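You operate a simulated robot arm through the tools that you are given. There is no shell and no other tool. Be economical: measure what you need, move in short steps, check, and stop when the job is done.

You are at the controls of a simulated two-armed robot. One attempt, no reset.

## Task
At the wire bench, fit the guide that matches the mounted spool's wire size and lock it.
Fine: stop button in first and out last; the old guide goes in the used side of the spares drawer, drawer shut. Set down upright: guide, what you pick out. Where these are worked on the way, their far stop is far enough and under half their travel is too little: spares drawer.

The check looks at the end state, three seconds after you hand in, the way a careful person would. Anything else that was tipped, shoved, dropped, spilled or broken makes it a failure.

## Robot
Two 7-joint arms with fingered hands on one trunk, on a base that drives. Base frame: it is fixed to the floor where the robot stands at the start and does not move with it; the origin is under the middle of the robot, x ahead of it, y to its left, z up; the surface under the hand at the start is at about z = 0.92. Units: m, degrees, N and s.
The left shoulder is at the start at [0.057, 0.125, 1.221], the right one opposite. With the tool pointing down near the work surface each hand reaches from about 0.42 to 0.8 m from the robot's upright axis, wherever it stands, measured 20 degrees to its own side. Places, roughly: back lifting eye [1.1, -2.5, 1.8]; bench reset button [0.5, -0.5, 0.9]; bench stop button [0.5, 0, 0.9]; box [0.5, -2.25, 1.75]; brake knob [0.8, -1.3, 1.7]; cabinet feed button [0.5, -2.3, 1.2]; fast button [0.4, -2.3, 1.1]; feed button [0.5, -0.4, 0.9]; felt block [0.75, -1.25, 1.5]; felt clamp [0.8, -1.2, 1.6]; front lifting eye [0.7, -2.5, 1.8]; guide knob [0.8, 0.1, 0.9]; guide socket [0.7, 0.1, 0.9]; head door latch [0.7, -1.2, 1.7]; head lamp button [0.7, -1.3, 1.5]; left cabinet stop button [0.4, -2.5, 1.4]. Payload 3.6 kg a hand.
Tool frame (each hand has its own): the origin (TCP) lies between the finger pads and is the grasp point; the fingertips stand 0.03 m ahead of it; z points along the fingers, y is the line along which they close. The gripper opens to 0.104 m. The gripper's body begins 0.035 m behind the TCP. The gripper is a hand of 4 fingers: y runs from the thumb to the fingers, the wrist lies at [-0.015, -0.104, -0.178] in the tool frame, and closing takes about 1.5 s.
Orientation is that of the tool frame in the base frame, as a unit quaternion [w, x, y, z]. With the fingers straight down and the wrist toward the robot, the tool's x, y and z point along [0, 1, 0], [1, 0, 0] and [0, 0, -1] of the base frame.

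## Interface
- The arms move only by the tool nudge_tool. It takes "left_commands", "right_commands" or both (then of equal length, played together; a hand with none holds still); each is a list of rows, each an object (a shift or turn left out is 0, a gripper value left out holds the last) with "delta_rot": the turn, a rotation vector about the base's x, y, z in degrees, a list of three; "translation": the shift along the base's x, y, z in m, a list of three; "grip": the gripper command, from -1 (fully open) to 1 (shut), values between in proportion. In form: [{"delta_rot": [wx, wy, wz], "translation": [dx, dy, dz], "grip": grip}, ...]. A call has 1 to 12 rows; each row shifts and turns the commanded pose from where the row before left it. Each row takes 0.2 s and may step no farther than 0.05 m and 8.6 degrees from the row before; otherwise, or with a gripper value out of range, the whole call is refused. Where a pose cannot be reached the arm comes as near as it can. A force on the tool above 40 N (or 10 N above the force at the start of the call, whichever is more), or a blocked arm, ends the call early, and 0.2 s more pass. The fingers move at their own pace (about 0.072 m/s each) and stop on an object; they squeeze with about 30 N. The grip force told is the motor's: it shows also when the fingers shut on nothing. Time passes only in rows, and 0.2 s behind the last, so rows that do not move let the fingers close. It gives the time, the measured TCP pose, the force on the tool (base axes), the opening and the grip force at its end, in the units of the frame above (readings bear some noise), with the torque about the TCP (base axes, N m) and any sound that the robot's microphone picked up.
- Cameras (640 x 400 px; columns grow to the right, rows downward): "scene" is now at [0.166, -0.0013, 1.3655]; the picture's right is [-0.03, -1.00, 0.00], its down [-0.53, 0.02, -0.85] and it looks along [0.85, -0.03, -0.53] (base axes); focal length 214 px, centre (320, 200). "left" rides on the left gripper at [-0.061, -0.092, -0.13] in its tool frame; the picture's right is [-0.81, -0.27, 0.52], its down [0.53, -0.71, 0.46] and it looks along [0.24, 0.64, 0.72] (tool axes); focal length 275 px, centre (320, 200). "right" rides on the right gripper at [0.061, -0.092, -0.13] in its tool frame; the picture's right is [-0.81, 0.28, -0.52], its down [-0.53, -0.71, 0.45] and it looks along [-0.24, 0.64, 0.72] (tool axes); focal length 275 px, centre (320, 200). There is no depth. A picture from a camera that has moved, and an enlarged one, comes with that camera's place and axes in the base frame and with its lens.
- camera(camera): a new picture of that camera. It takes no simulated time.
- move_column(by): slides the trunk up (or, below 0, down) by that many m; the arms and the scene camera ride with it, the base frame stays. It gives what a move gives, with no picture.
- base_move(legs): drives the robot by 1 to 6 legs, each [ahead, left, turn to the left] in m, m and degrees, along the robot's own axes; the way and the turn of a leg run together, so that a leg with both is an arc; at most 1.5 m and 180 degrees a leg. The arms and the cameras ride along, it lands a little off, and it stops where it bumps. It gives what a move gives.
- grasp_type(shape, hand): the hand has 4 fingers and takes this shape, open, in about a second: jaw (thumb against the fingers, like two jaws); tri (thumb and two fingers); tip (a fingertip pinch); poke (one finger out to press); point (the index stretched); flat (the hand flat); cup (the hand cupped); fist (a fist). The gripper value then closes the fingers along that shape, each until it touches; the sizes above hold for jaw. It gives what a move gives, with no picture.
- pan_tilt(pan, tilt): turns the head with the scene camera to pan (to the left, within 80 degrees either way) and tilt (down, from -29 to 69), counted from straight ahead of the robot. It gives what a move gives.
- zoom(camera, box): a new picture of the part [left, top, right, bottom] of that camera's present view, enlarged. It takes no simulated time.
- close_job(): hands the job in; it is judged then, once.

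Go step by step. Nothing tells you exact positions but the pictures and the camera data: compare them with the known pose of the tool, close in by small moves and look again before you grip or let go. The budget is 120 turns and 88 pictures, counting those below and the enlarged ones. Unless the task says otherwise, let go and move clear before handing in.

The tools are called after "Call:" as name(argument=value, ...) on one line, values as JSON. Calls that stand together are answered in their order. nudge_tool: Moves the arms, as the interface text tells. Its arguments: {"type":"object","properties":{"left_commands":{"type":"array"},"right_commands":{"type":"array"}},"required":[]} The other tools are called the same way: move_column (by) slides the trunk up or down; grasp_type (shape, hand) gives the hand a shape; base_move (legs) drives the base; pan_tilt (pan, tilt) turns the head that bears the scene camera; camera (camera) takes a picture; zoom (camera, box) takes an enlarged picture of a part of a camera's view; close_job () hands the job in.

At the start:

```text
time_s: 0.0
left_tcp_pos: [0.4351, 0.3399, 1.2982]
left_tool_rot: [0.0, 0.707, 0.707, 0.0]
left_contact_force: [0.2, -0.3, -0.6]
left_moment: [0.01, -0.02, 0.03]
left_finger_gap: 0.1036
left_gripper_force: 0.1
left_shape: jaw
right_tcp_pos: [0.4139, -0.0707, 1.3209]
right_tool_rot: [0.0, 0.708, 0.707, 0.0]
right_contact_force: [-0.4, -0.4, -0.3]
right_moment: [0.01, 0.0, 0.0]
right_finger_gap: 0.1037
right_gripper_force: 0.0
right_shape: jaw
trunk travel left (down, up): [-0.45, 0.086]
robot x, y, heading: [-0.0017, -0.0001, 0.0]
head pan, tilt: [-1.9, 31.9]
```

scene: 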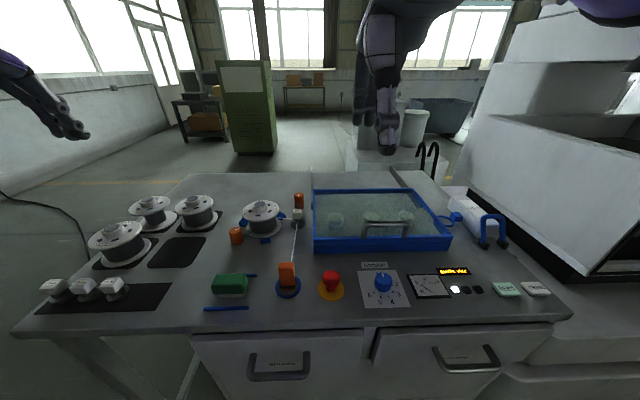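
right: 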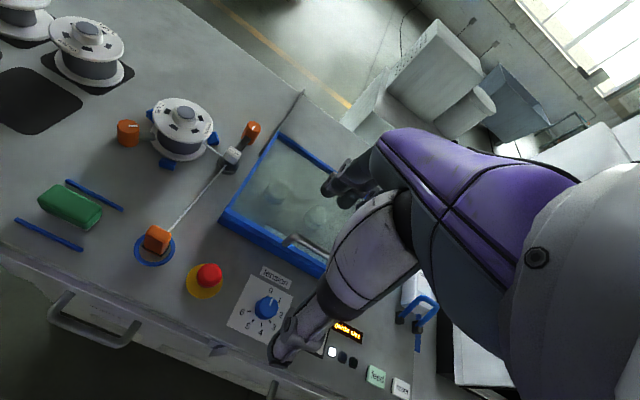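
left: 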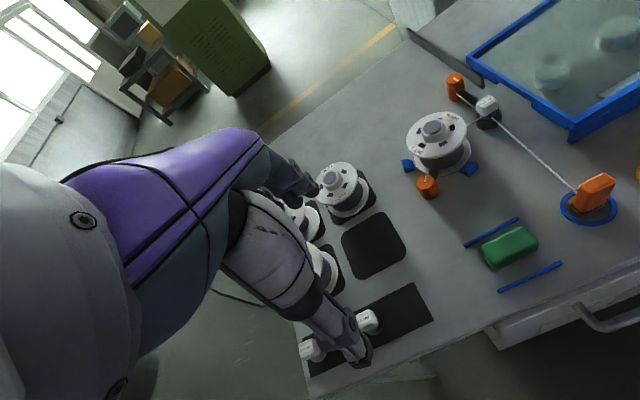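

I see the bench: spool mounted mid-bench, a guide (white) beside an orange knob, three spare guides on a dark mat at left front, a red stop button, and two drawers. I look closer at the labels first.

Call:
zoom(camera="scene", box=[220, 180, 340, 255])

Call:
zoom(camera="scene", box=[30, 260, 190, 360])

Call:
zoom(camera="scene", box=[200, 250, 560, 400])

Call:
zoom(camera="left", box=[380, 60, 540, 160])

```text
5.33 times, centred on (280, 218) of scene
camera zoom: at [0.166, -0.0013, 1.3655], right [-0.03, -1.0, 0.0], down [-0.53, 0.02, -0.85], along [0.85, -0.03, -0.53], focal length 1144 px, centre (533, 107)
```

zoom: 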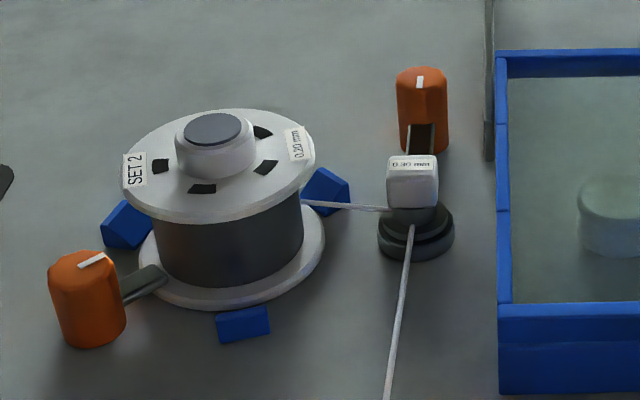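

```text
4.00 times, centred on (110, 310) of scene
camera zoom: at [0.166, -0.0013, 1.3655], right [-0.03, -1.0, 0.0], down [-0.53, 0.02, -0.85], along [0.85, -0.03, -0.53], focal length 858 px, centre (1160, -240)
```

zoom: 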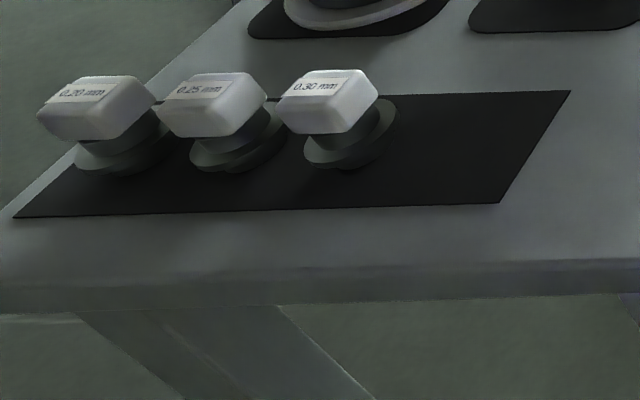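

```text
1.78 times, centred on (380, 325) of scene
camera zoom: at [0.166, -0.0013, 1.3655], right [-0.03, -1.0, 0.0], down [-0.53, 0.02, -0.85], along [0.85, -0.03, -0.53], focal length 381 px, centre (213, -22)
```

zoom: 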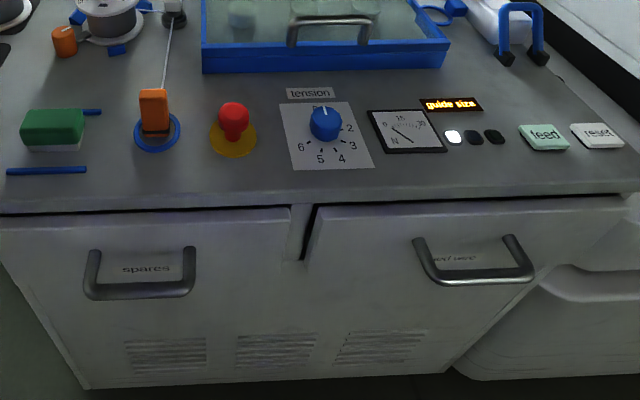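

```text
4.00 times, centred on (460, 110) of left
camera zoom: at [0.3428, 0.2783, 1.4303], right [-0.27, -0.81, -0.52], down [-0.71, 0.53, -0.46], along [0.64, 0.24, -0.72], focal length 1101 px, centre (-240, 560)
```

zoom: 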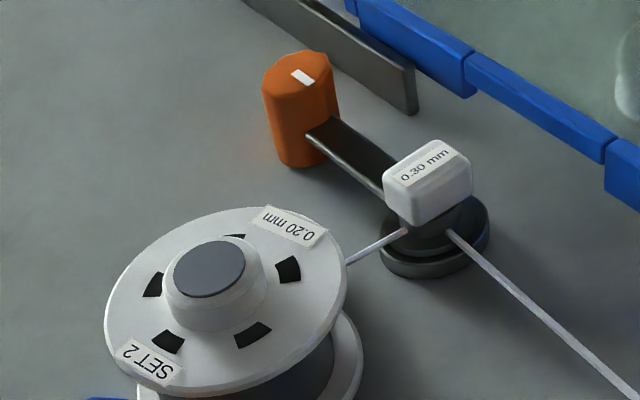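

The spool is 0.20 mm, the mounted guide is 0.30 mm, and the leftmost spare reads 0.20 mm. I bring the closed right hand above the stop button (about [0.475, -0.038]) and check from there.

Call:
nudge_tool(right_commands=[{"translation": [0.01, 0.006, -0.045], "grip": 1}, {"translation": [0.01, 0.006, -0.045]}, {"translation": [0.01, 0.006, -0.045]}, {"translation": [0.01, 0.006, -0.045]}, {"translation": [0.01, 0.006, -0.03]}, {"translation": [0.011, 0.003, -0.02]}, {}, {}])

Call:
camera(camera="right")

Call:
pan_tilt(pan=0, tilt=45)

Call:
camera(camera="scene")

```text
time_s: 1.8
left_tcp_pos: [0.4349, 0.3405, 1.2991]
left_tool_rot: [-0.001, 0.707, 0.707, 0.001]
left_contact_force: [0.0, 0.4, 0.8]
left_moment: [-0.03, -0.01, 0.0]
left_finger_gap: 0.1037
left_gripper_force: 0.1
left_shape: jaw
right_tcp_pos: [0.4754, -0.0374, 1.0897]
right_tool_rot: [0.0, 0.707, 0.707, -0.001]
right_contact_force: [-0.2, -0.5, 0.3]
right_moment: [0.01, 0.0, -0.02]
right_finger_gap: 0.0
right_gripper_force: 30.2
right_shape: jaw
trunk travel left (down, up): [-0.45, 0.086]
robot x, y, heading: [-0.0016, -0.0004, 0.1]
head pan, tilt: [-1.9, 31.9]
```

```text
80 pictures are left
camera right: at [0.3831, 0.0231, 1.2211], right [0.27, -0.81, 0.52], down [-0.71, -0.53, -0.46], along [0.64, -0.24, -0.73], focal length 275 px, centre (320, 200)
```

right: 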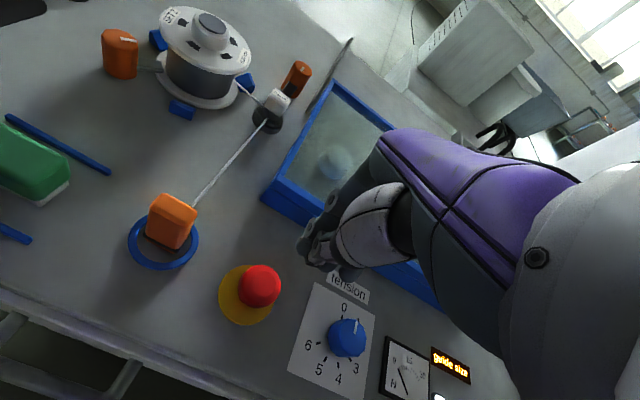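

```text
time_s: 2.5
left_tcp_pos: [0.4348, 0.3401, 1.2987]
left_tool_rot: [0.001, 0.708, 0.707, 0.0]
left_contact_force: [-0.2, -0.5, -0.2]
left_moment: [0.07, 0.01, 0.02]
left_finger_gap: 0.1038
left_gripper_force: 0.0
left_shape: jaw
right_tcp_pos: [0.4735, -0.0374, 1.0904]
right_tool_rot: [-0.001, 0.708, 0.706, 0.001]
right_contact_force: [-0.4, -0.1, -0.2]
right_moment: [0.0, 0.02, 0.03]
right_finger_gap: 0.0
right_gripper_force: 29.9
right_shape: jaw
trunk travel left (down, up): [-0.45, 0.086]
robot x, y, heading: [-0.0019, -0.0003, 0.2]
head pan, tilt: [0.0, 45.0]
```

```text
79 pictures are left
camera scene: at [0.1577, 0.0016, 1.3459], right [0.0, -1.0, 0.0], down [-0.71, 0.0, -0.71], along [0.71, 0.0, -0.71], focal length 214 px, centre (320, 200)
```

scene: 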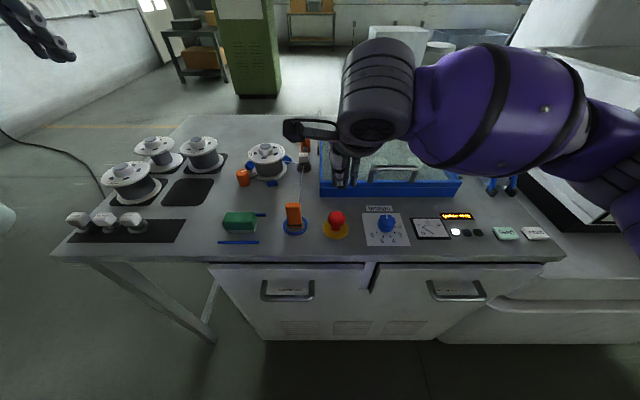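

The stop button sits at about [0.477, -0.037] with its top near z 0.965, directly under the closed fingers. I press down in small steps and watch the force.

Call:
nudge_tool(right_commands=[{"translation": [0.003, 0, -0.03]}, {"translation": [0, 0, -0.03]}, {"translation": [0, 0, -0.02]}, {"translation": [0, 0, -0.006]}, {"translation": [0, 0, -0.006]}, {"translation": [0, 0, -0.006]}])

Call:
zoom(camera="right", box=[160, 200, 400, 350])

```text
time_s: 4.0
left_tcp_pos: [0.4352, 0.3398, 1.2989]
left_tool_rot: [0.0, 0.707, 0.707, 0.0]
left_contact_force: [0.7, -0.5, 0.2]
left_moment: [-0.01, 0.05, -0.01]
left_finger_gap: 0.1035
left_gripper_force: 0.1
left_shape: jaw
right_tcp_pos: [0.4781, -0.037, 0.993]
right_tool_rot: [-0.001, 0.708, 0.707, 0.0]
right_contact_force: [-0.8, -0.8, -0.4]
right_moment: [0.02, 0.01, 0.01]
right_finger_gap: 0.0
right_gripper_force: 30.5
right_shape: jaw
trunk travel left (down, up): [-0.45, 0.086]
robot x, y, heading: [-0.0002, 0.0001, -0.0]
head pan, tilt: [0.0, 45.0]
```

```text
2.67 times, centred on (280, 275) of right
camera zoom: at [0.3862, 0.0234, 1.1231], right [0.27, -0.81, 0.52], down [-0.71, -0.53, -0.46], along [0.64, -0.24, -0.73], focal length 734 px, centre (427, 0)
```

zoom: 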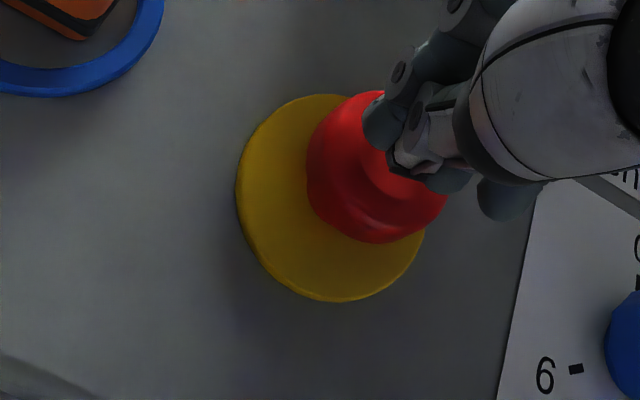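

The fingertips are just above the red cap with no contact yet. I keep going down slowly.

Call:
nudge_tool(right_commands=[{"translation": [0, 0, -0.004]}, {"translation": [0, 0, -0.004]}, {"translation": [0, 0, -0.004]}, {"translation": [0, 0, -0.004]}, {"translation": [0, 0, -0.004]}, {"translation": [0, 0, -0.004]}])

Call:
zoom(camera="right", box=[160, 200, 400, 350])

```text
time_s: 4.8
left_tcp_pos: [0.4337, 0.3386, 1.3005]
left_tool_rot: [0.001, 0.707, 0.707, 0.001]
left_contact_force: [-0.7, 0.2, -0.4]
left_moment: [-0.02, -0.01, 0.0]
left_finger_gap: 0.1036
left_gripper_force: 0.0
left_shape: jaw
right_tcp_pos: [0.4804, -0.0375, 0.9885]
right_tool_rot: [0.004, 0.708, 0.707, 0.01]
right_contact_force: [-4.8, -3.4, 19.7]
right_moment: [-0.17, 0.22, 0.01]
right_finger_gap: 0.0
right_gripper_force: 30.3
right_shape: jaw
trunk travel left (down, up): [-0.45, 0.086]
robot x, y, heading: [0.0004, 0.0002, -0.0]
head pan, tilt: [0.0, 45.0]
stopped in row 4 (right hand): the force on the tool passed its limit at 44 N (the readings are from after the stop); the commanded pose is now the measured one
```

```text
2.67 times, centred on (280, 275) of right
camera zoom: at [0.3858, 0.0231, 1.1183], right [0.26, -0.82, 0.52], down [-0.71, -0.53, -0.47], along [0.66, -0.24, -0.71], focal length 734 px, centre (427, 0)
```

zoom: 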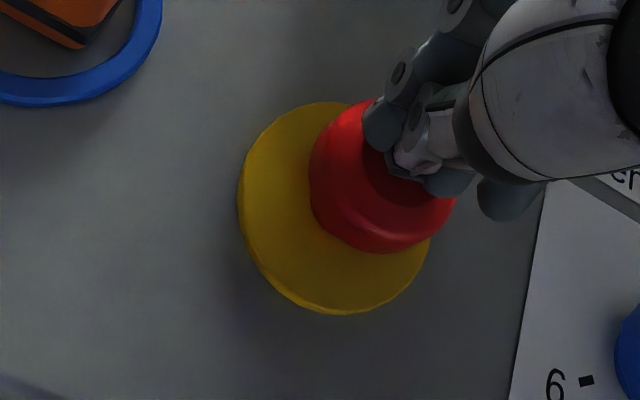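

Contact was made at 44 N, but I can't tell whether it latched. I lift off and compare.

Call:
nudge_tool(right_commands=[{"translation": [0, 0, 0.02]}, {"translation": [0, 0, 0.04]}, {"translation": [-0.05, 0, 0.02]}, {"translation": [-0.04, -0.02, 0.0]}])

Call:
zoom(camera="scene", box=[270, 190, 510, 260])

```text
refused: row 3 steps farther than a row can; nothing moved
```

```text
2.67 times, centred on (390, 225) of scene
camera zoom: at [0.1561, 0.0012, 1.346], right [0.0, -1.0, 0.0], down [-0.71, 0.0, -0.71], along [0.71, 0.0, -0.71], focal length 572 px, centre (133, 133)
```

zoom: 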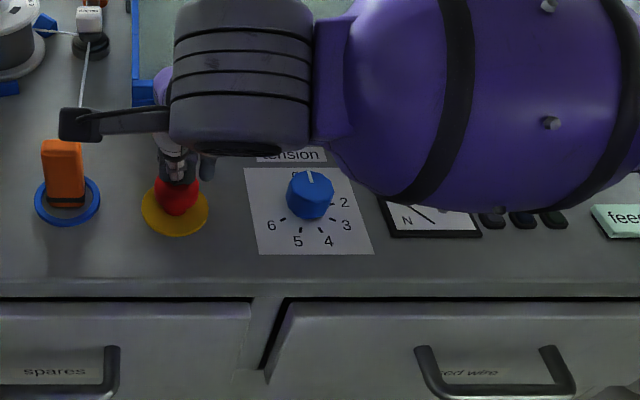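

The white lamp next to the display has gone dark, which suggests the stop latched. I lift off and confirm.

Call:
nudge_tool(right_commands=[{"translation": [0, 0, 0.02]}, {"translation": [0, 0, 0.04]}, {"translation": [0, 0, 0.05]}, {"translation": [-0.04, -0.02, 0.02]}, {"translation": [-0.02, -0.04, 0.0]}, {"translation": [0, -0.05, 0.0], "grip": -1}])

Call:
camera(camera="scene")

Call:
zoom(camera="scene", box=[270, 190, 510, 260])

```text
time_s: 6.2
left_tcp_pos: [0.4351, 0.3381, 1.3]
left_tool_rot: [0.0, 0.707, 0.707, 0.001]
left_contact_force: [0.1, -0.4, 1.1]
left_moment: [0.02, -0.02, 0.0]
left_finger_gap: 0.1038
left_gripper_force: 0.0
left_shape: jaw
right_tcp_pos: [0.4201, -0.1469, 1.1166]
right_tool_rot: [0.002, 0.707, 0.707, 0.007]
right_contact_force: [-0.5, -0.2, 0.2]
right_moment: [0.01, 0.0, 0.01]
right_finger_gap: 0.1023
right_gripper_force: 0.1
right_shape: jaw
trunk travel left (down, up): [-0.45, 0.086]
robot x, y, heading: [-0.004, -0.0035, 0.0]
head pan, tilt: [0.0, 45.0]
```

```text
75 pictures are left
camera scene: at [0.157, 0.0, 1.3459], right [0.0, -1.0, 0.0], down [-0.71, 0.0, -0.71], along [0.71, 0.0, -0.71], focal length 214 px, centre (320, 200)
```

scene: 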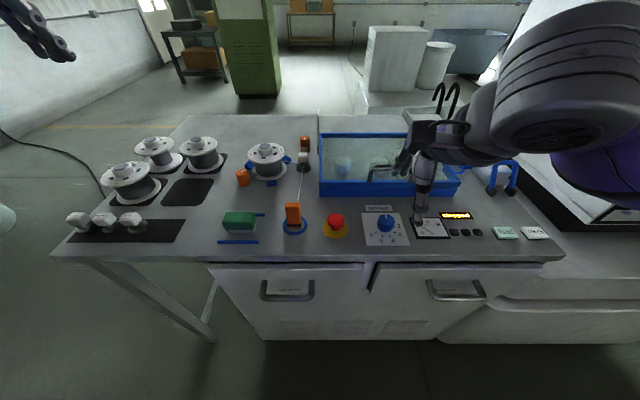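

```text
2.67 times, centred on (390, 225) of scene
camera zoom: at [0.157, 0.0, 1.3459], right [0.0, -1.0, 0.0], down [-0.71, 0.0, -0.71], along [0.71, 0.0, -0.71], focal length 572 px, centre (133, 133)
```

zoom: 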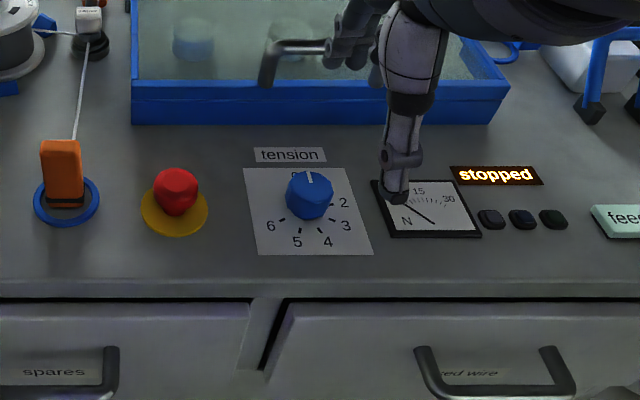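

The display now reads "stopped", so the button is latched. Next I drive a little forward for reach and bring the left hand, turned to close along y, toward the guide knob at about [0.83, 0.05].

Call:
base_move(legs=[[0.08, 0, 0]])

Call:
nudge_tool(left_commands=[{"translation": [0.04, -0.02, 0], "delta_rot": [0, 0, -8.5]}, {"translation": [0.04, -0.02, 0], "delta_rot": [0, 0, -8.5]}, {"translation": [0.04, -0.02, 0], "delta_rot": [0, 0, -8.5]}, {"translation": [0.04, -0.02, 0], "delta_rot": [0, 0, -8.5]}, {"translation": [0.04, -0.03, -0.01], "delta_rot": [0, 0, -8.5]}, {"translation": [0.03, -0.03, -0.02], "delta_rot": [0, 0, -8.5]}, {"translation": [0.02, -0.03, -0.03], "delta_rot": [0, 0, -8.5]}, {"translation": [0.02, -0.03, -0.03], "delta_rot": [0, 0, -8.5]}, {"translation": [0.02, -0.03, -0.03], "delta_rot": [0, 0, -8.5]}, {"translation": [0, -0.02, -0.04], "delta_rot": [0, 0, -8.5]}])

Call:
camera(camera="left")

Call:
camera(camera="scene")

```text
time_s: 7.3
left_tcp_pos: [0.514, 0.3399, 1.2985]
left_tool_rot: [0.0, 0.707, 0.707, -0.001]
left_contact_force: [-0.3, 0.1, 0.8]
left_moment: [0.0, -0.01, -0.01]
left_finger_gap: 0.1036
left_gripper_force: 0.1
left_shape: jaw
right_tcp_pos: [0.5011, -0.1464, 1.1162]
right_tool_rot: [0.002, 0.708, 0.706, 0.007]
right_contact_force: [0.9, -0.6, 0.2]
right_moment: [0.0, 0.02, 0.0]
right_finger_gap: 0.1037
right_gripper_force: 0.1
right_shape: jaw
trunk travel left (down, up): [-0.45, 0.086]
robot x, y, heading: [0.0797, -0.0005, 0.1]
head pan, tilt: [0.0, 45.0]
```

```text
refused: row 5 steps farther than a row can; nothing moved
```

```text
73 pictures are left
camera left: at [0.4223, 0.2783, 1.4303], right [-0.27, -0.81, -0.52], down [-0.71, 0.53, -0.46], along [0.64, 0.24, -0.72], focal length 275 px, centre (320, 200)
```

left: 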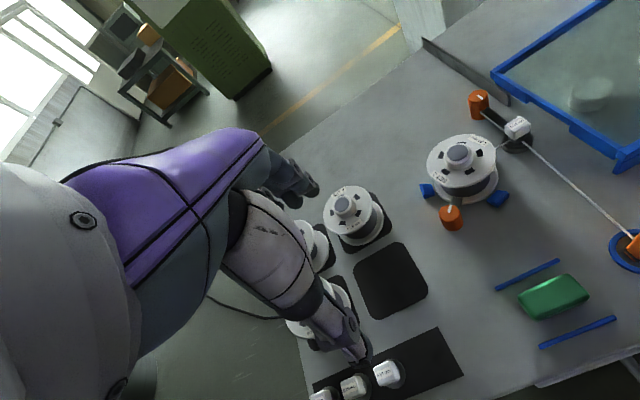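

```text
72 pictures are left
camera scene: at [0.2373, 0.0015, 1.3458], right [0.0, -1.0, 0.0], down [-0.71, 0.0, -0.71], along [0.71, 0.0, -0.71], focal length 214 px, centre (320, 200)
```

scene: 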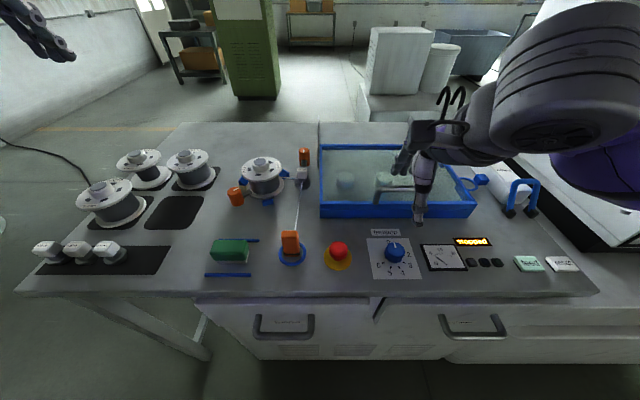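

Base is now at x≈0.08; the knob is at about [0.825, 0.049] and the guide at [0.729, 0.048]. I bring the left hand over the knob with smaller rows.

Call:
nudge_tool(left_commands=[{"translation": [0.03, -0.026, -0.01], "delta_rot": [0, 0, -8.2]}, {"translation": [0.03, -0.026, -0.01], "delta_rot": [0, 0, -8.2]}, {"translation": [0.03, -0.026, -0.01], "delta_rot": [0, 0, -8.2]}, {"translation": [0.03, -0.026, -0.01], "delta_rot": [0, 0, -8.2]}, {"translation": [0.03, -0.026, -0.02], "delta_rot": [0, 0, -8.2]}, {"translation": [0.03, -0.026, -0.02], "delta_rot": [0, 0, -8.2]}, {"translation": [0.03, -0.026, -0.02], "delta_rot": [0, 0, -8.2]}, {"translation": [0.03, -0.026, -0.02], "delta_rot": [0, 0, -8.2]}, {"translation": [0.03, -0.026, -0.02], "delta_rot": [0, 0, -8.2]}, {"translation": [0.03, -0.026, -0.02], "delta_rot": [0, 0, -8.2]}, {"translation": [0.01, -0.03, -0.03], "delta_rot": [0, 0, -8]}, {}])

Call:
camera(camera="left")

Call:
camera(camera="scene")

```text
time_s: 9.9
left_tcp_pos: [0.6588, 0.1413, 1.0908]
left_tool_rot: [0.0, 1.0, 0.0, 0.0]
left_contact_force: [-0.1, 0.4, -0.1]
left_moment: [-0.01, -0.04, -0.02]
left_finger_gap: 0.1039
left_gripper_force: 0.0
left_shape: jaw
left hand out of reach, approached as far as the arm can: row 7, 8, 9, 10, 11
right_tcp_pos: [0.5005, -0.1469, 1.1164]
right_tool_rot: [0.003, 0.708, 0.706, 0.007]
right_contact_force: [0.5, 0.6, -0.2]
right_moment: [-0.01, 0.0, -0.03]
right_finger_gap: 0.1039
right_gripper_force: 0.0
right_shape: jaw
trunk travel left (down, up): [-0.45, 0.086]
robot x, y, heading: [0.0824, 0.0025, -0.2]
head pan, tilt: [0.0, 45.0]
```

```text
71 pictures are left
camera left: at [0.5989, 0.2336, 1.222], right [-0.81, 0.28, -0.52], down [0.53, 0.71, -0.46], along [0.24, -0.65, -0.72], focal length 275 px, centre (320, 200)
```

left: 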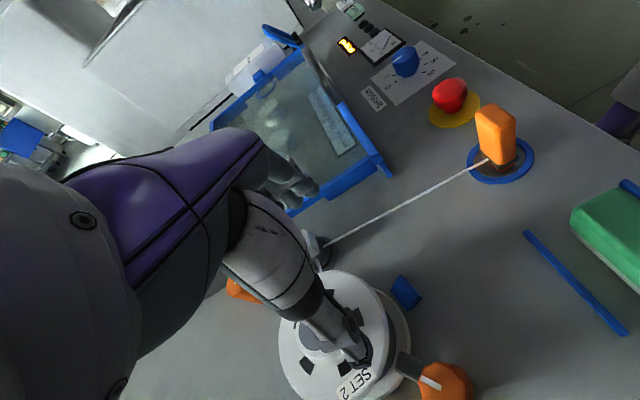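

```text
70 pictures are left
camera scene: at [0.2366, 0.0014, 1.3459], right [0.0, -1.0, 0.0], down [-0.71, 0.0, -0.71], along [0.71, 0.0, -0.71], focal length 214 px, centre (320, 200)
```

scene: 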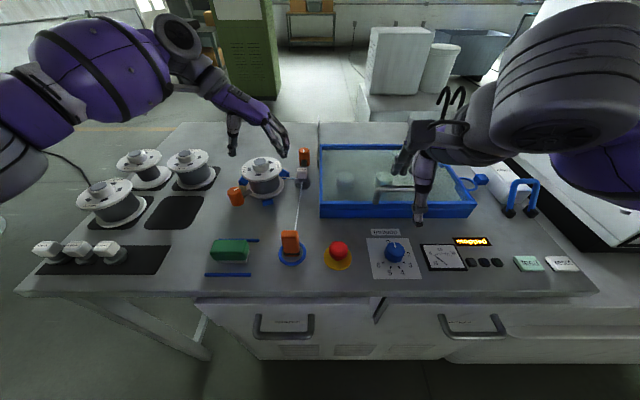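

The left arm can't reach the knob with the wrist turned sideways from here. I restore the wrist toward the robot and look down at how much room the base has before the bench.

Call:
nudge_tool(left_commands=[{"translation": [-0.02, 0.03, 0.02], "delta_rot": [0, 0, 8.2]}, {"translation": [0, 0.01, 0.02], "delta_rot": [0, 0, 8.2]}, {"translation": [0, 0, 0], "delta_rot": [0, 0, 8.2]}, {"delta_rot": [0, 0, 8.2]}, {"delta_rot": [0, 0, 8.2]}, {"delta_rot": [0, 0, 8.2]}, {"delta_rot": [0, 0, 8.2]}, {"delta_rot": [0, 0, 8.2]}, {"delta_rot": [0, 0, 8.2]}, {"delta_rot": [0, 0, 8.2]}, {"delta_rot": [0, 0, 8.0]}, {}])

Call:
pan_tilt(pan=0, tilt=69)

Call:
camera(camera="scene")

```text
time_s: 12.5
left_tcp_pos: [0.6408, 0.1834, 1.1322]
left_tool_rot: [0.001, 0.707, 0.708, 0.001]
left_contact_force: [0.5, -0.2, 0.7]
left_moment: [-0.02, 0.02, 0.01]
left_finger_gap: 0.1039
left_gripper_force: 0.1
left_shape: jaw
right_tcp_pos: [0.4999, -0.1468, 1.1154]
right_tool_rot: [0.004, 0.708, 0.706, 0.007]
right_contact_force: [0.0, 0.3, 0.2]
right_moment: [-0.02, -0.04, 0.0]
right_finger_gap: 0.1037
right_gripper_force: 0.1
right_shape: jaw
trunk travel left (down, up): [-0.45, 0.086]
robot x, y, heading: [0.0776, -0.0004, 0.2]
head pan, tilt: [0.0, 45.0]
```

```text
time_s: 13.4
left_tcp_pos: [0.6398, 0.1829, 1.1314]
left_tool_rot: [0.001, 0.707, 0.707, -0.001]
left_contact_force: [-0.6, 0.0, -0.4]
left_moment: [-0.02, 0.0, 0.01]
left_finger_gap: 0.1038
left_gripper_force: 0.0
left_shape: jaw
right_tcp_pos: [0.4998, -0.1457, 1.1163]
right_tool_rot: [0.002, 0.708, 0.706, 0.007]
right_contact_force: [-1.2, -0.4, -0.1]
right_moment: [0.01, 0.05, 0.03]
right_finger_gap: 0.104
right_gripper_force: 0.0
right_shape: jaw
trunk travel left (down, up): [-0.45, 0.086]
robot x, y, heading: [0.0724, -0.002, -0.1]
head pan, tilt: [0.0, 68.8]
```

```text
69 pictures are left
camera scene: at [0.2113, 0.0015, 1.317], right [0.0, -1.0, 0.0], down [-0.93, 0.0, -0.36], along [0.36, 0.0, -0.93], focal length 214 px, centre (320, 200)
```

scene: 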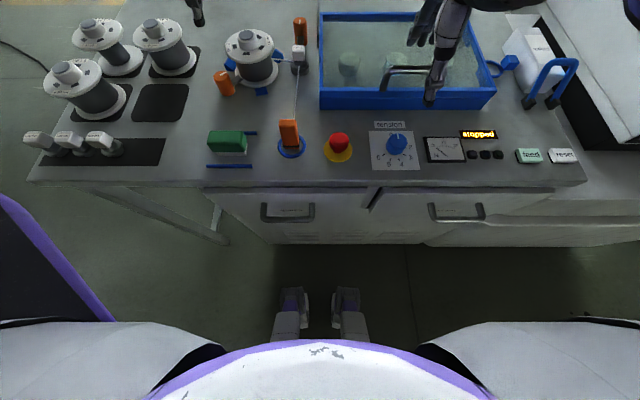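

The feet stand at x≈0.19 and the bench front is near 0.40, so there is room. I drive 0.12 m further forward, then place the left hand over the knob in the plain orientation.

Call:
base_move(legs=[[0.12, 0, 0]])

Call:
pan_tilt(pan=0, tilt=50)

```text
time_s: 14.6
left_tcp_pos: [0.7597, 0.1831, 1.1319]
left_tool_rot: [0.0, 0.706, 0.708, 0.001]
left_contact_force: [1.0, 0.6, -0.4]
left_moment: [0.04, 0.01, -0.02]
left_finger_gap: 0.1039
left_gripper_force: 0.0
left_shape: jaw
right_tcp_pos: [0.6186, -0.1464, 1.1158]
right_tool_rot: [0.002, 0.708, 0.706, 0.007]
right_contact_force: [0.0, -0.8, -0.2]
right_moment: [0.0, 0.01, 0.03]
right_finger_gap: 0.1037
right_gripper_force: 0.0
right_shape: jaw
trunk travel left (down, up): [-0.45, 0.086]
robot x, y, heading: [0.1969, 0.0019, -0.2]
head pan, tilt: [0.0, 68.8]
```

```text
time_s: 15.4
left_tcp_pos: [0.7584, 0.1823, 1.1319]
left_tool_rot: [0.001, 0.706, 0.708, 0.001]
left_contact_force: [0.9, -0.2, -0.6]
left_moment: [-0.03, 0.01, 0.01]
left_finger_gap: 0.1041
left_gripper_force: 0.0
left_shape: jaw
right_tcp_pos: [0.6185, -0.1463, 1.1169]
right_tool_rot: [0.003, 0.708, 0.706, 0.007]
right_contact_force: [0.4, 0.1, -0.1]
right_moment: [0.03, -0.01, 0.0]
right_finger_gap: 0.1037
right_gripper_force: 0.1
right_shape: jaw
trunk travel left (down, up): [-0.45, 0.086]
robot x, y, heading: [0.1949, 0.0016, 0.0]
head pan, tilt: [0.0, 50.0]
```

Now the left hand goes above the knob, turned +40° so I have room to turn it back; the right hand retreats.

Call:
nudge_tool(left_commands=[{"translation": [0.02, -0.03, 0], "delta_rot": [0, 0, 8]}, {"translation": [0.02, -0.03, 0], "delta_rot": [0, 0, 8]}, {"translation": [0.015, -0.03, 0], "delta_rot": [0, 0, 8]}, {"translation": [0.012, -0.03, 0], "delta_rot": [0, 0, 8]}, {"translation": [0, -0.013, -0.02], "delta_rot": [0, 0, 8]}, {}], right_commands=[{"translation": [-0.03, -0.03, 0]}, {"translation": [-0.03, -0.03, 0]}, {"translation": [-0.03, -0.03, 0]}, {"translation": [-0.03, -0.03, 0]}, {}, {}])

Call:
camera(camera="left")

Call:
camera(camera="scene")

```text
time_s: 16.8
left_tcp_pos: [0.8033, 0.1751, 1.1259]
left_tool_rot: [0.001, 0.453, 0.891, 0.001]
left_contact_force: [0.4, -0.6, -0.7]
left_moment: [-0.02, 0.02, 0.0]
left_finger_gap: 0.104
left_gripper_force: 0.1
left_shape: jaw
left hand out of reach, approached as far as the arm can: row 3, 4, 5
right_tcp_pos: [0.5569, -0.282, 1.1388]
right_tool_rot: [0.002, 0.707, 0.707, 0.007]
right_contact_force: [0.8, 0.9, 0.2]
right_moment: [0.01, -0.03, 0.02]
right_finger_gap: 0.1038
right_gripper_force: 0.0
right_shape: jaw
right hand out of reach, approached as far as the arm can: row 1, 2, 3, 4
trunk travel left (down, up): [-0.45, 0.086]
robot x, y, heading: [0.1967, -0.0008, 0.2]
head pan, tilt: [0.0, 50.0]
```

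```text
68 pictures are left
camera left: at [0.7651, 0.0713, 1.2566], right [0.26, -0.82, -0.52], down [-0.89, 0.01, -0.46], along [0.38, 0.58, -0.72], focal length 275 px, centre (320, 200)
```

left: 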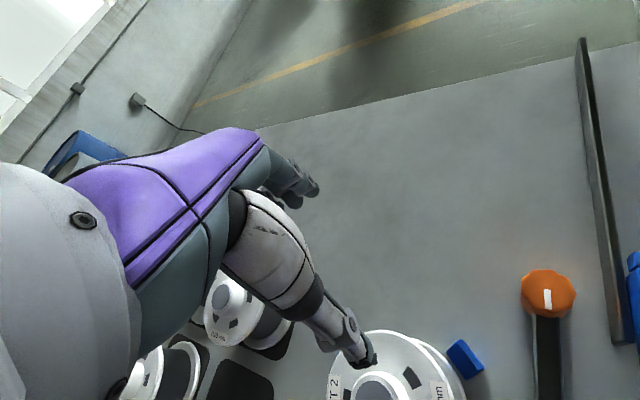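

```text
67 pictures are left
camera scene: at [0.3505, 0.0014, 1.339], right [0.0, -1.0, 0.0], down [-0.77, 0.0, -0.64], along [0.64, 0.0, -0.77], focal length 214 px, centre (320, 200)
```

scene: 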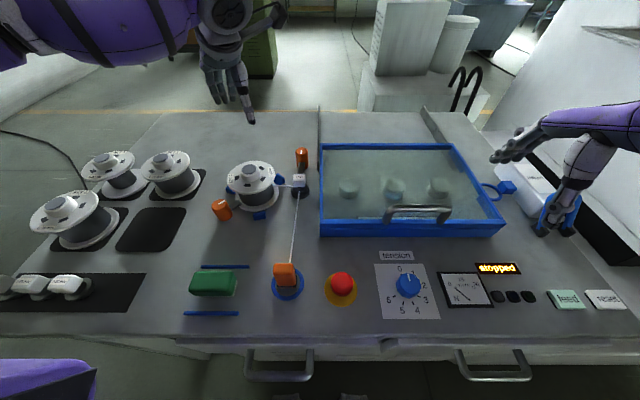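

Both far-side poses are off the left arm's natural sector. I turn the robot 20° to the right so the knob falls within the left hand's reach, with the left hand lifted a bit and set back to zero turn.

Call:
nudge_tool(left_commands=[{"translation": [-0.01, 0.0, 0.03], "delta_rot": [0, 0, -8]}, {"translation": [-0.01, 0, 0.02], "delta_rot": [0, 0, -8]}, {"translation": [-0.01, 0, 0], "delta_rot": [0, 0, -8]}, {"delta_rot": [0, 0, -8]}, {}])

Call:
base_move(legs=[[0.02, 0, -20]])

Call:
camera(camera="left")

```text
time_s: 18.0
left_tcp_pos: [0.7751, 0.1752, 1.1754]
left_tool_rot: [0.0, 0.682, 0.731, -0.001]
left_contact_force: [-0.2, -1.2, 0.0]
left_moment: [0.01, -0.05, -0.02]
left_finger_gap: 0.1043
left_gripper_force: 0.1
left_shape: jaw
right_tcp_pos: [0.5584, -0.2809, 1.1391]
right_tool_rot: [0.002, 0.708, 0.706, 0.007]
right_contact_force: [-0.1, 0.0, -0.2]
right_moment: [0.0, 0.01, 0.0]
right_finger_gap: 0.1039
right_gripper_force: 0.0
right_shape: jaw
trunk travel left (down, up): [-0.45, 0.086]
robot x, y, heading: [0.1983, -0.0019, 0.1]
head pan, tilt: [0.0, 50.0]
```

```text
time_s: 19.5
left_tcp_pos: [0.8194, -0.0368, 1.1755]
left_tool_rot: [0.0, 0.799, 0.602, 0.0]
left_contact_force: [0.8, -0.2, -0.1]
left_moment: [0.02, -0.02, 0.0]
left_finger_gap: 0.1038
left_gripper_force: 0.1
left_shape: jaw
right_tcp_pos: [0.4602, -0.3911, 1.1396]
right_tool_rot: [0.002, 0.82, 0.573, 0.007]
right_contact_force: [0.3, 0.1, -0.2]
right_moment: [-0.03, 0.02, 0.01]
right_finger_gap: 0.1037
right_gripper_force: 0.1
right_shape: jaw
trunk travel left (down, up): [-0.45, 0.086]
robot x, y, heading: [0.2165, -0.0012, -20.4]
head pan, tilt: [0.0, 50.0]
```

```text
66 pictures are left
camera left: at [0.7139, -0.0701, 1.3062], right [-0.49, -0.7, -0.52], down [-0.54, 0.71, -0.46], along [0.69, 0.06, -0.72], focal length 275 px, centre (320, 200)
```

left: 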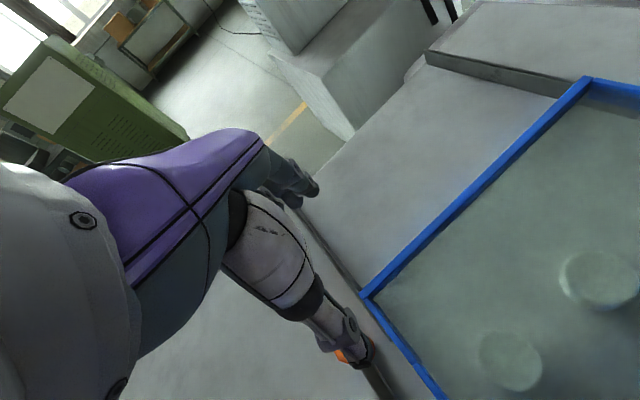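

The knob now lies just left of the hand. I shift 9 cm left and down to hover over it.

Call:
nudge_tool(left_commands=[{"translation": [0.003, 0.045, -0.01]}, {"translation": [0.003, 0.041, -0.02]}, {"translation": [0, 0, -0.045]}, {"translation": [0, 0, -0.035]}, {}])

Call:
camera(camera="left")

Call:
camera(camera="scene")

```text
time_s: 20.7
left_tcp_pos: [0.8252, 0.0489, 1.0647]
left_tool_rot: [0.0, 0.798, 0.602, 0.001]
left_contact_force: [0.2, -0.3, 0.0]
left_moment: [0.01, 0.01, -0.01]
left_finger_gap: 0.1041
left_gripper_force: 0.1
left_shape: jaw
right_tcp_pos: [0.4588, -0.3922, 1.1402]
right_tool_rot: [0.003, 0.819, 0.573, 0.006]
right_contact_force: [0.2, -0.4, -0.2]
right_moment: [0.02, -0.03, 0.02]
right_finger_gap: 0.1037
right_gripper_force: 0.0
right_shape: jaw
trunk travel left (down, up): [-0.45, 0.086]
robot x, y, heading: [0.2161, -0.006, -20.0]
head pan, tilt: [0.0, 50.0]
```

```text
65 pictures are left
camera left: at [0.72, 0.0158, 1.1953], right [-0.49, -0.7, -0.52], down [-0.54, 0.71, -0.46], along [0.69, 0.06, -0.72], focal length 275 px, centre (320, 200)
```

left: 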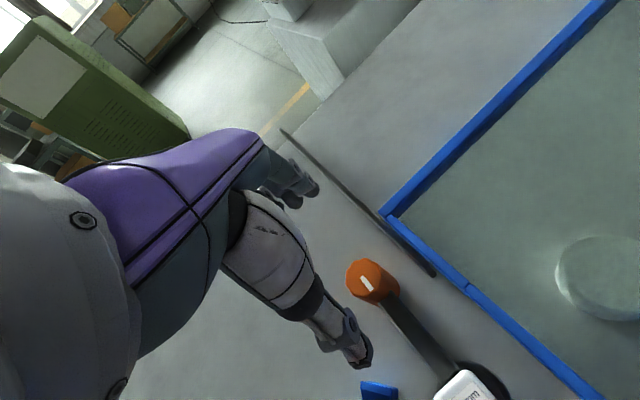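

```text
64 pictures are left
camera scene: at [0.3611, -0.0542, 1.339], right [-0.34, -0.94, 0.0], down [-0.72, 0.26, -0.64], along [0.6, -0.22, -0.77], focal length 214 px, centre (320, 200)
```

scene: 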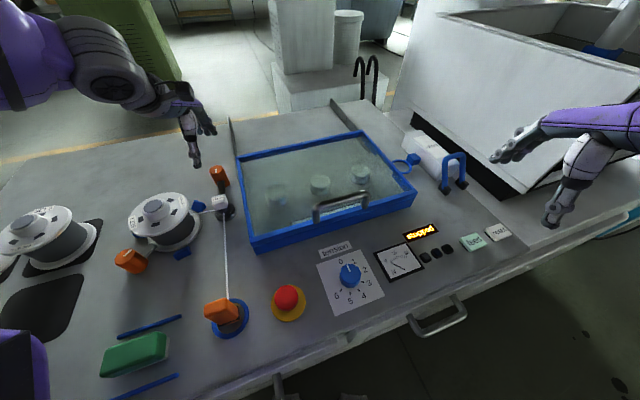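

The knob centre reads about [0.824, 0.044]. I narrow the fingers, lower until the tips stand over the lever height (TCP z≈0.987), and grip the knob.

Call:
nudge_tool(left_commands=[{"translation": [-0.001, -0.005, 0], "grip": -0.35}, {"translation": [0, 0, -0.03]}, {"translation": [0, 0, -0.03]}, {"translation": [0, 0, -0.017]}, {"grip": 1}, {}, {}, {}])

Call:
camera(camera="left")

Call:
zoom(camera="scene", box=[120, 120, 280, 220])

```text
time_s: 22.5
left_tcp_pos: [0.824, 0.0439, 0.9877]
left_tool_rot: [-0.001, 0.798, 0.602, -0.001]
left_contact_force: [-3.3, -1.7, -2.3]
left_moment: [-0.07, 0.05, -0.04]
left_finger_gap: 0.0243
left_gripper_force: 30.3
left_shape: jaw
right_tcp_pos: [0.4593, -0.3914, 1.1386]
right_tool_rot: [0.003, 0.82, 0.573, 0.006]
right_contact_force: [-0.5, -0.8, 0.4]
right_moment: [0.01, -0.01, -0.01]
right_finger_gap: 0.1037
right_gripper_force: 0.0
right_shape: jaw
trunk travel left (down, up): [-0.45, 0.086]
robot x, y, heading: [0.2188, -0.0036, -19.8]
head pan, tilt: [0.0, 50.0]
```

```text
63 pictures are left
camera left: at [0.7184, 0.0108, 1.1188], right [-0.49, -0.7, -0.52], down [-0.54, 0.71, -0.46], along [0.69, 0.06, -0.72], focal length 275 px, centre (320, 200)
```

left: 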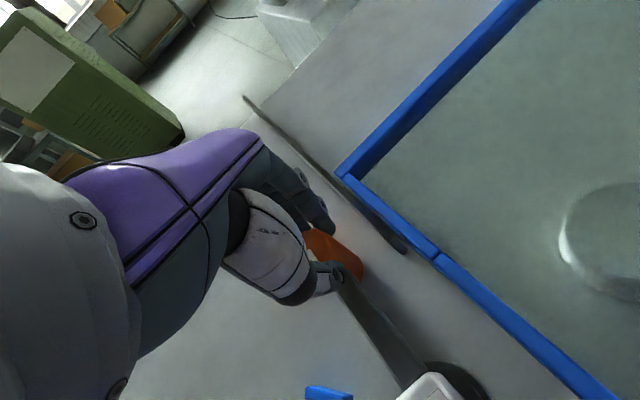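

```text
4.00 times, centred on (200, 170) of scene
camera zoom: at [0.361, -0.0543, 1.3389], right [-0.34, -0.94, 0.0], down [-0.72, 0.26, -0.64], along [0.6, -0.22, -0.77], focal length 858 px, centre (800, 320)
```

zoom: 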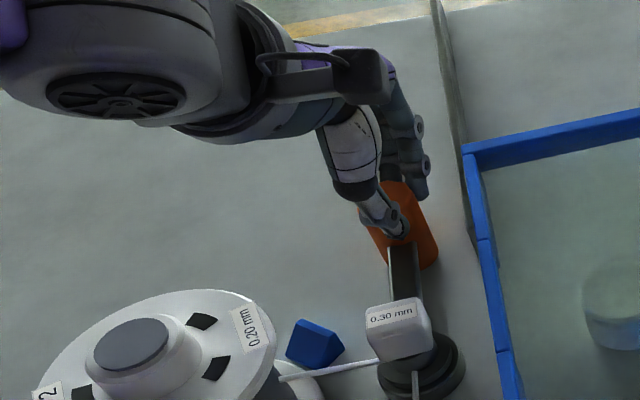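

The knob is held (gap 24 mm). I turn clockwise from above in small steps and watch the torque.

Call:
nudge_tool(left_commands=[{"delta_rot": [0, 0, -6]}, {"delta_rot": [0, 0, -6]}, {"delta_rot": [0, 0, -6]}, {"delta_rot": [0, 0, -6]}, {}])

Call:
zoom(camera="scene", box=[120, 120, 280, 220])

```text
time_s: 23.7
left_tcp_pos: [0.8228, 0.0472, 0.9887]
left_tool_rot: [0.0, 0.906, 0.424, 0.0]
left_contact_force: [-6.6, 8.9, -1.0]
left_moment: [0.23, 0.17, 0.14]
left_finger_gap: 0.0234
left_gripper_force: 30.4
left_shape: jaw
right_tcp_pos: [0.4589, -0.3905, 1.1402]
right_tool_rot: [0.003, 0.82, 0.573, 0.007]
right_contact_force: [-0.4, 0.3, -1.0]
right_moment: [0.0, 0.03, -0.02]
right_finger_gap: 0.1039
right_gripper_force: 0.0
right_shape: jaw
trunk travel left (down, up): [-0.45, 0.086]
robot x, y, heading: [0.2186, -0.0018, -20.0]
head pan, tilt: [0.0, 50.0]
```

```text
4.00 times, centred on (200, 170) of scene
camera zoom: at [0.3604, -0.0527, 1.3391], right [-0.34, -0.94, 0.0], down [-0.72, 0.26, -0.64], along [0.6, -0.22, -0.77], focal length 858 px, centre (800, 320)
```

zoom: 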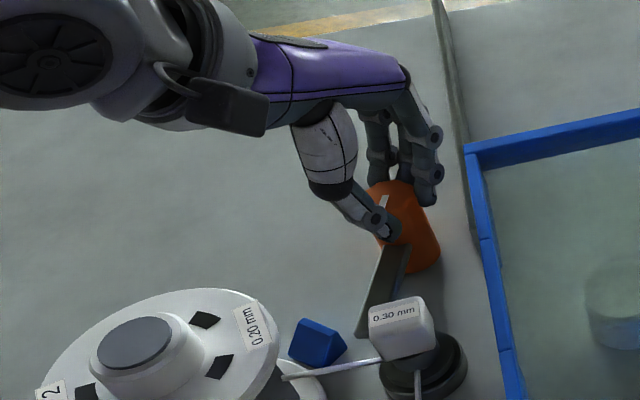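

The lever swings out to the left as expected. I continue clockwise.

Call:
nudge_tool(left_commands=[{"delta_rot": [0, 0, -6]}, {"delta_rot": [0, 0, -6]}, {"delta_rot": [0, 0, -6]}, {"delta_rot": [0, 0, -6]}, {"delta_rot": [0, 0, -6]}, {"delta_rot": [0, 0, -6]}, {"delta_rot": [0, 0, -6]}, {}])

Call:
zoom(camera="scene", box=[120, 120, 280, 220])

```text
time_s: 25.5
left_tcp_pos: [0.8226, 0.0432, 0.989]
left_tool_rot: [-0.001, 0.998, 0.068, 0.0]
left_contact_force: [-6.5, -9.4, 1.6]
left_moment: [-0.21, 0.12, -0.01]
left_finger_gap: 0.0186
left_gripper_force: 30.1
left_shape: jaw
right_tcp_pos: [0.4588, -0.3935, 1.1394]
right_tool_rot: [0.003, 0.819, 0.573, 0.007]
right_contact_force: [0.3, 0.5, -0.9]
right_moment: [0.02, 0.04, -0.01]
right_finger_gap: 0.1039
right_gripper_force: 0.1
right_shape: jaw
trunk travel left (down, up): [-0.45, 0.086]
robot x, y, heading: [0.2192, -0.0032, -20.2]
head pan, tilt: [0.0, 50.0]
```

```text
4.00 times, centred on (200, 170) of scene
camera zoom: at [0.3601, -0.0553, 1.339], right [-0.34, -0.94, 0.0], down [-0.72, 0.26, -0.64], along [0.6, -0.22, -0.77], focal length 858 px, centre (800, 320)
```

zoom: 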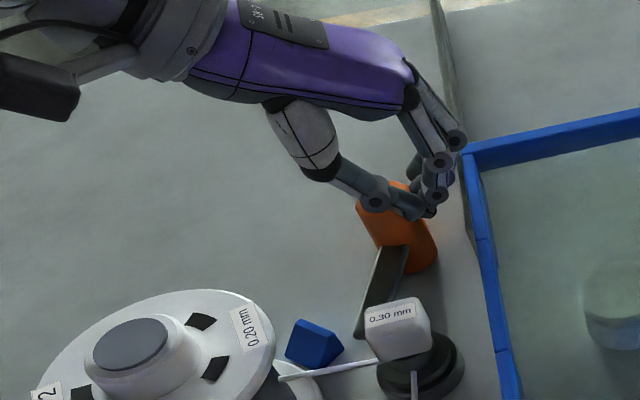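

The knob stopped following in the second part; the fingers slipped off the top. I release, rise, and look at how far the lever actually went.

Call:
nudge_tool(left_commands=[{"grip": -0.3}, {}, {"translation": [0, 0, 0.03]}, {"translation": [0, 0, 0.04], "delta_rot": [0, 0, 8]}, {"delta_rot": [0, 0, 8]}, {"delta_rot": [0, 0, 8]}, {"delta_rot": [0, 0, 8]}, {"delta_rot": [0, 0, 8]}, {"delta_rot": [0, 0, 8]}])

Call:
zoom(camera="scene", box=[170, 150, 266, 210])

Call:
camera(camera="left")

```text
time_s: 27.5
left_tcp_pos: [0.8237, 0.0445, 1.0584]
left_tool_rot: [0.0, 0.883, 0.469, 0.001]
left_contact_force: [0.9, -0.3, -0.4]
left_moment: [-0.01, -0.02, -0.01]
left_finger_gap: 0.0675
left_gripper_force: 0.1
left_shape: jaw
right_tcp_pos: [0.4582, -0.3908, 1.1398]
right_tool_rot: [0.003, 0.82, 0.572, 0.006]
right_contact_force: [-1.0, -0.3, 0.5]
right_moment: [-0.02, -0.04, -0.04]
right_finger_gap: 0.1035
right_gripper_force: 0.2
right_shape: jaw
trunk travel left (down, up): [-0.45, 0.086]
robot x, y, heading: [0.2148, -0.0052, -20.0]
head pan, tilt: [0.0, 50.0]
```

```text
6.67 times, centred on (218, 180) of scene
camera zoom: at [0.3611, -0.0544, 1.3389], right [-0.34, -0.94, 0.0], down [-0.72, 0.26, -0.64], along [0.6, -0.22, -0.77], focal length 1430 px, centre (1000, 333)
```

zoom: 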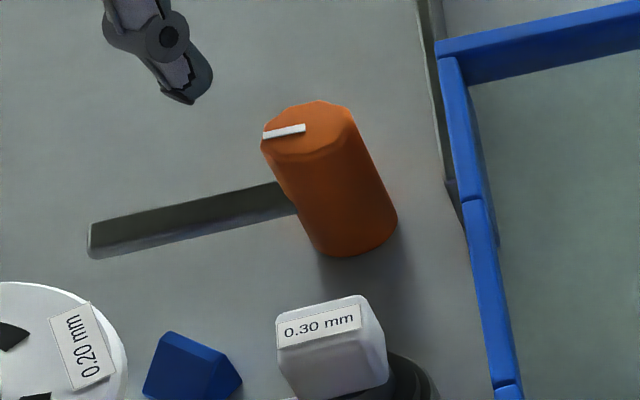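

```text
58 pictures are left
camera left: at [0.7132, 0.045, 1.1893], right [-0.68, -0.52, -0.52], down [-0.29, 0.84, -0.46], along [0.67, -0.16, -0.72], focal length 275 px, centre (320, 200)
```

left: 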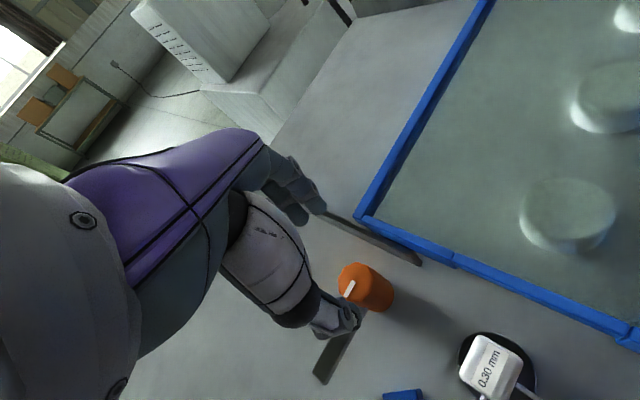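

The lever now points straight left, 90° from the guide: it is unlocked. Next I bring the left hand over the guide at about [0.727, 0.046], square to it.

Call:
nudge_tool(left_commands=[{"translation": [-0.024, 0, 0.01], "delta_rot": [0, 0, 8.5]}, {"translation": [-0.024, 0, 0], "delta_rot": [0, 0, 8.5]}, {"translation": [-0.024, 0, 0], "delta_rot": [0, 0, 8.5]}, {"translation": [-0.024, 0, 0], "delta_rot": [0, 0, 8.5]}, {}, {}])

Call:
camera(camera="left")

Call:
zoom(camera="scene", box=[150, 140, 278, 220])

```text
time_s: 28.9
left_tcp_pos: [0.7277, 0.045, 1.0691]
left_tool_rot: [0.001, 0.707, 0.707, 0.002]
left_contact_force: [-0.9, -0.3, 0.1]
left_moment: [0.0, 0.01, 0.0]
left_finger_gap: 0.0671
left_gripper_force: 0.0
left_shape: jaw
right_tcp_pos: [0.4589, -0.3918, 1.1386]
right_tool_rot: [0.003, 0.82, 0.573, 0.006]
right_contact_force: [0.6, -0.2, 0.3]
right_moment: [-0.05, -0.02, 0.0]
right_finger_gap: 0.1039
right_gripper_force: 0.0
right_shape: jaw
trunk travel left (down, up): [-0.45, 0.086]
robot x, y, heading: [0.2168, -0.0043, -20.2]
head pan, tilt: [0.0, 50.0]
```

```text
57 pictures are left
camera left: at [0.6359, -0.0167, 1.1991], right [-0.27, -0.81, -0.52], down [-0.71, 0.53, -0.46], along [0.65, 0.24, -0.72], focal length 275 px, centre (320, 200)
```

left: 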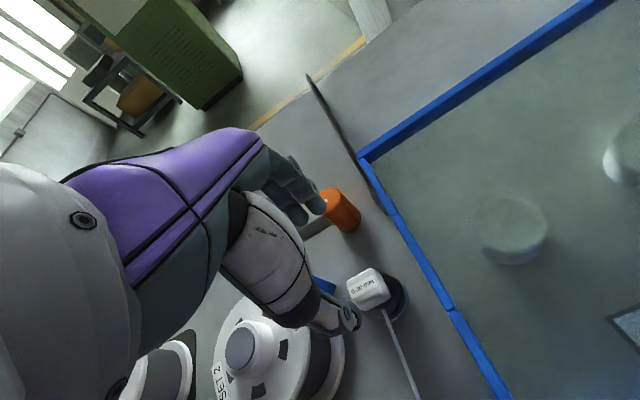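

```text
5.00 times, centred on (214, 180) of scene
camera zoom: at [0.3611, -0.0542, 1.3389], right [-0.34, -0.94, 0.0], down [-0.72, 0.26, -0.64], along [0.6, -0.22, -0.77], focal length 1072 px, centre (850, 300)
```

zoom: 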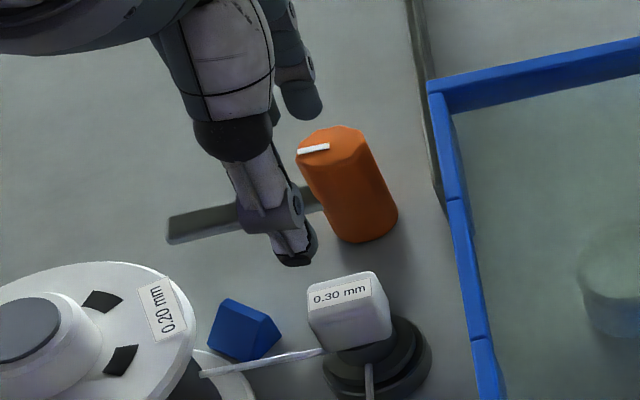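

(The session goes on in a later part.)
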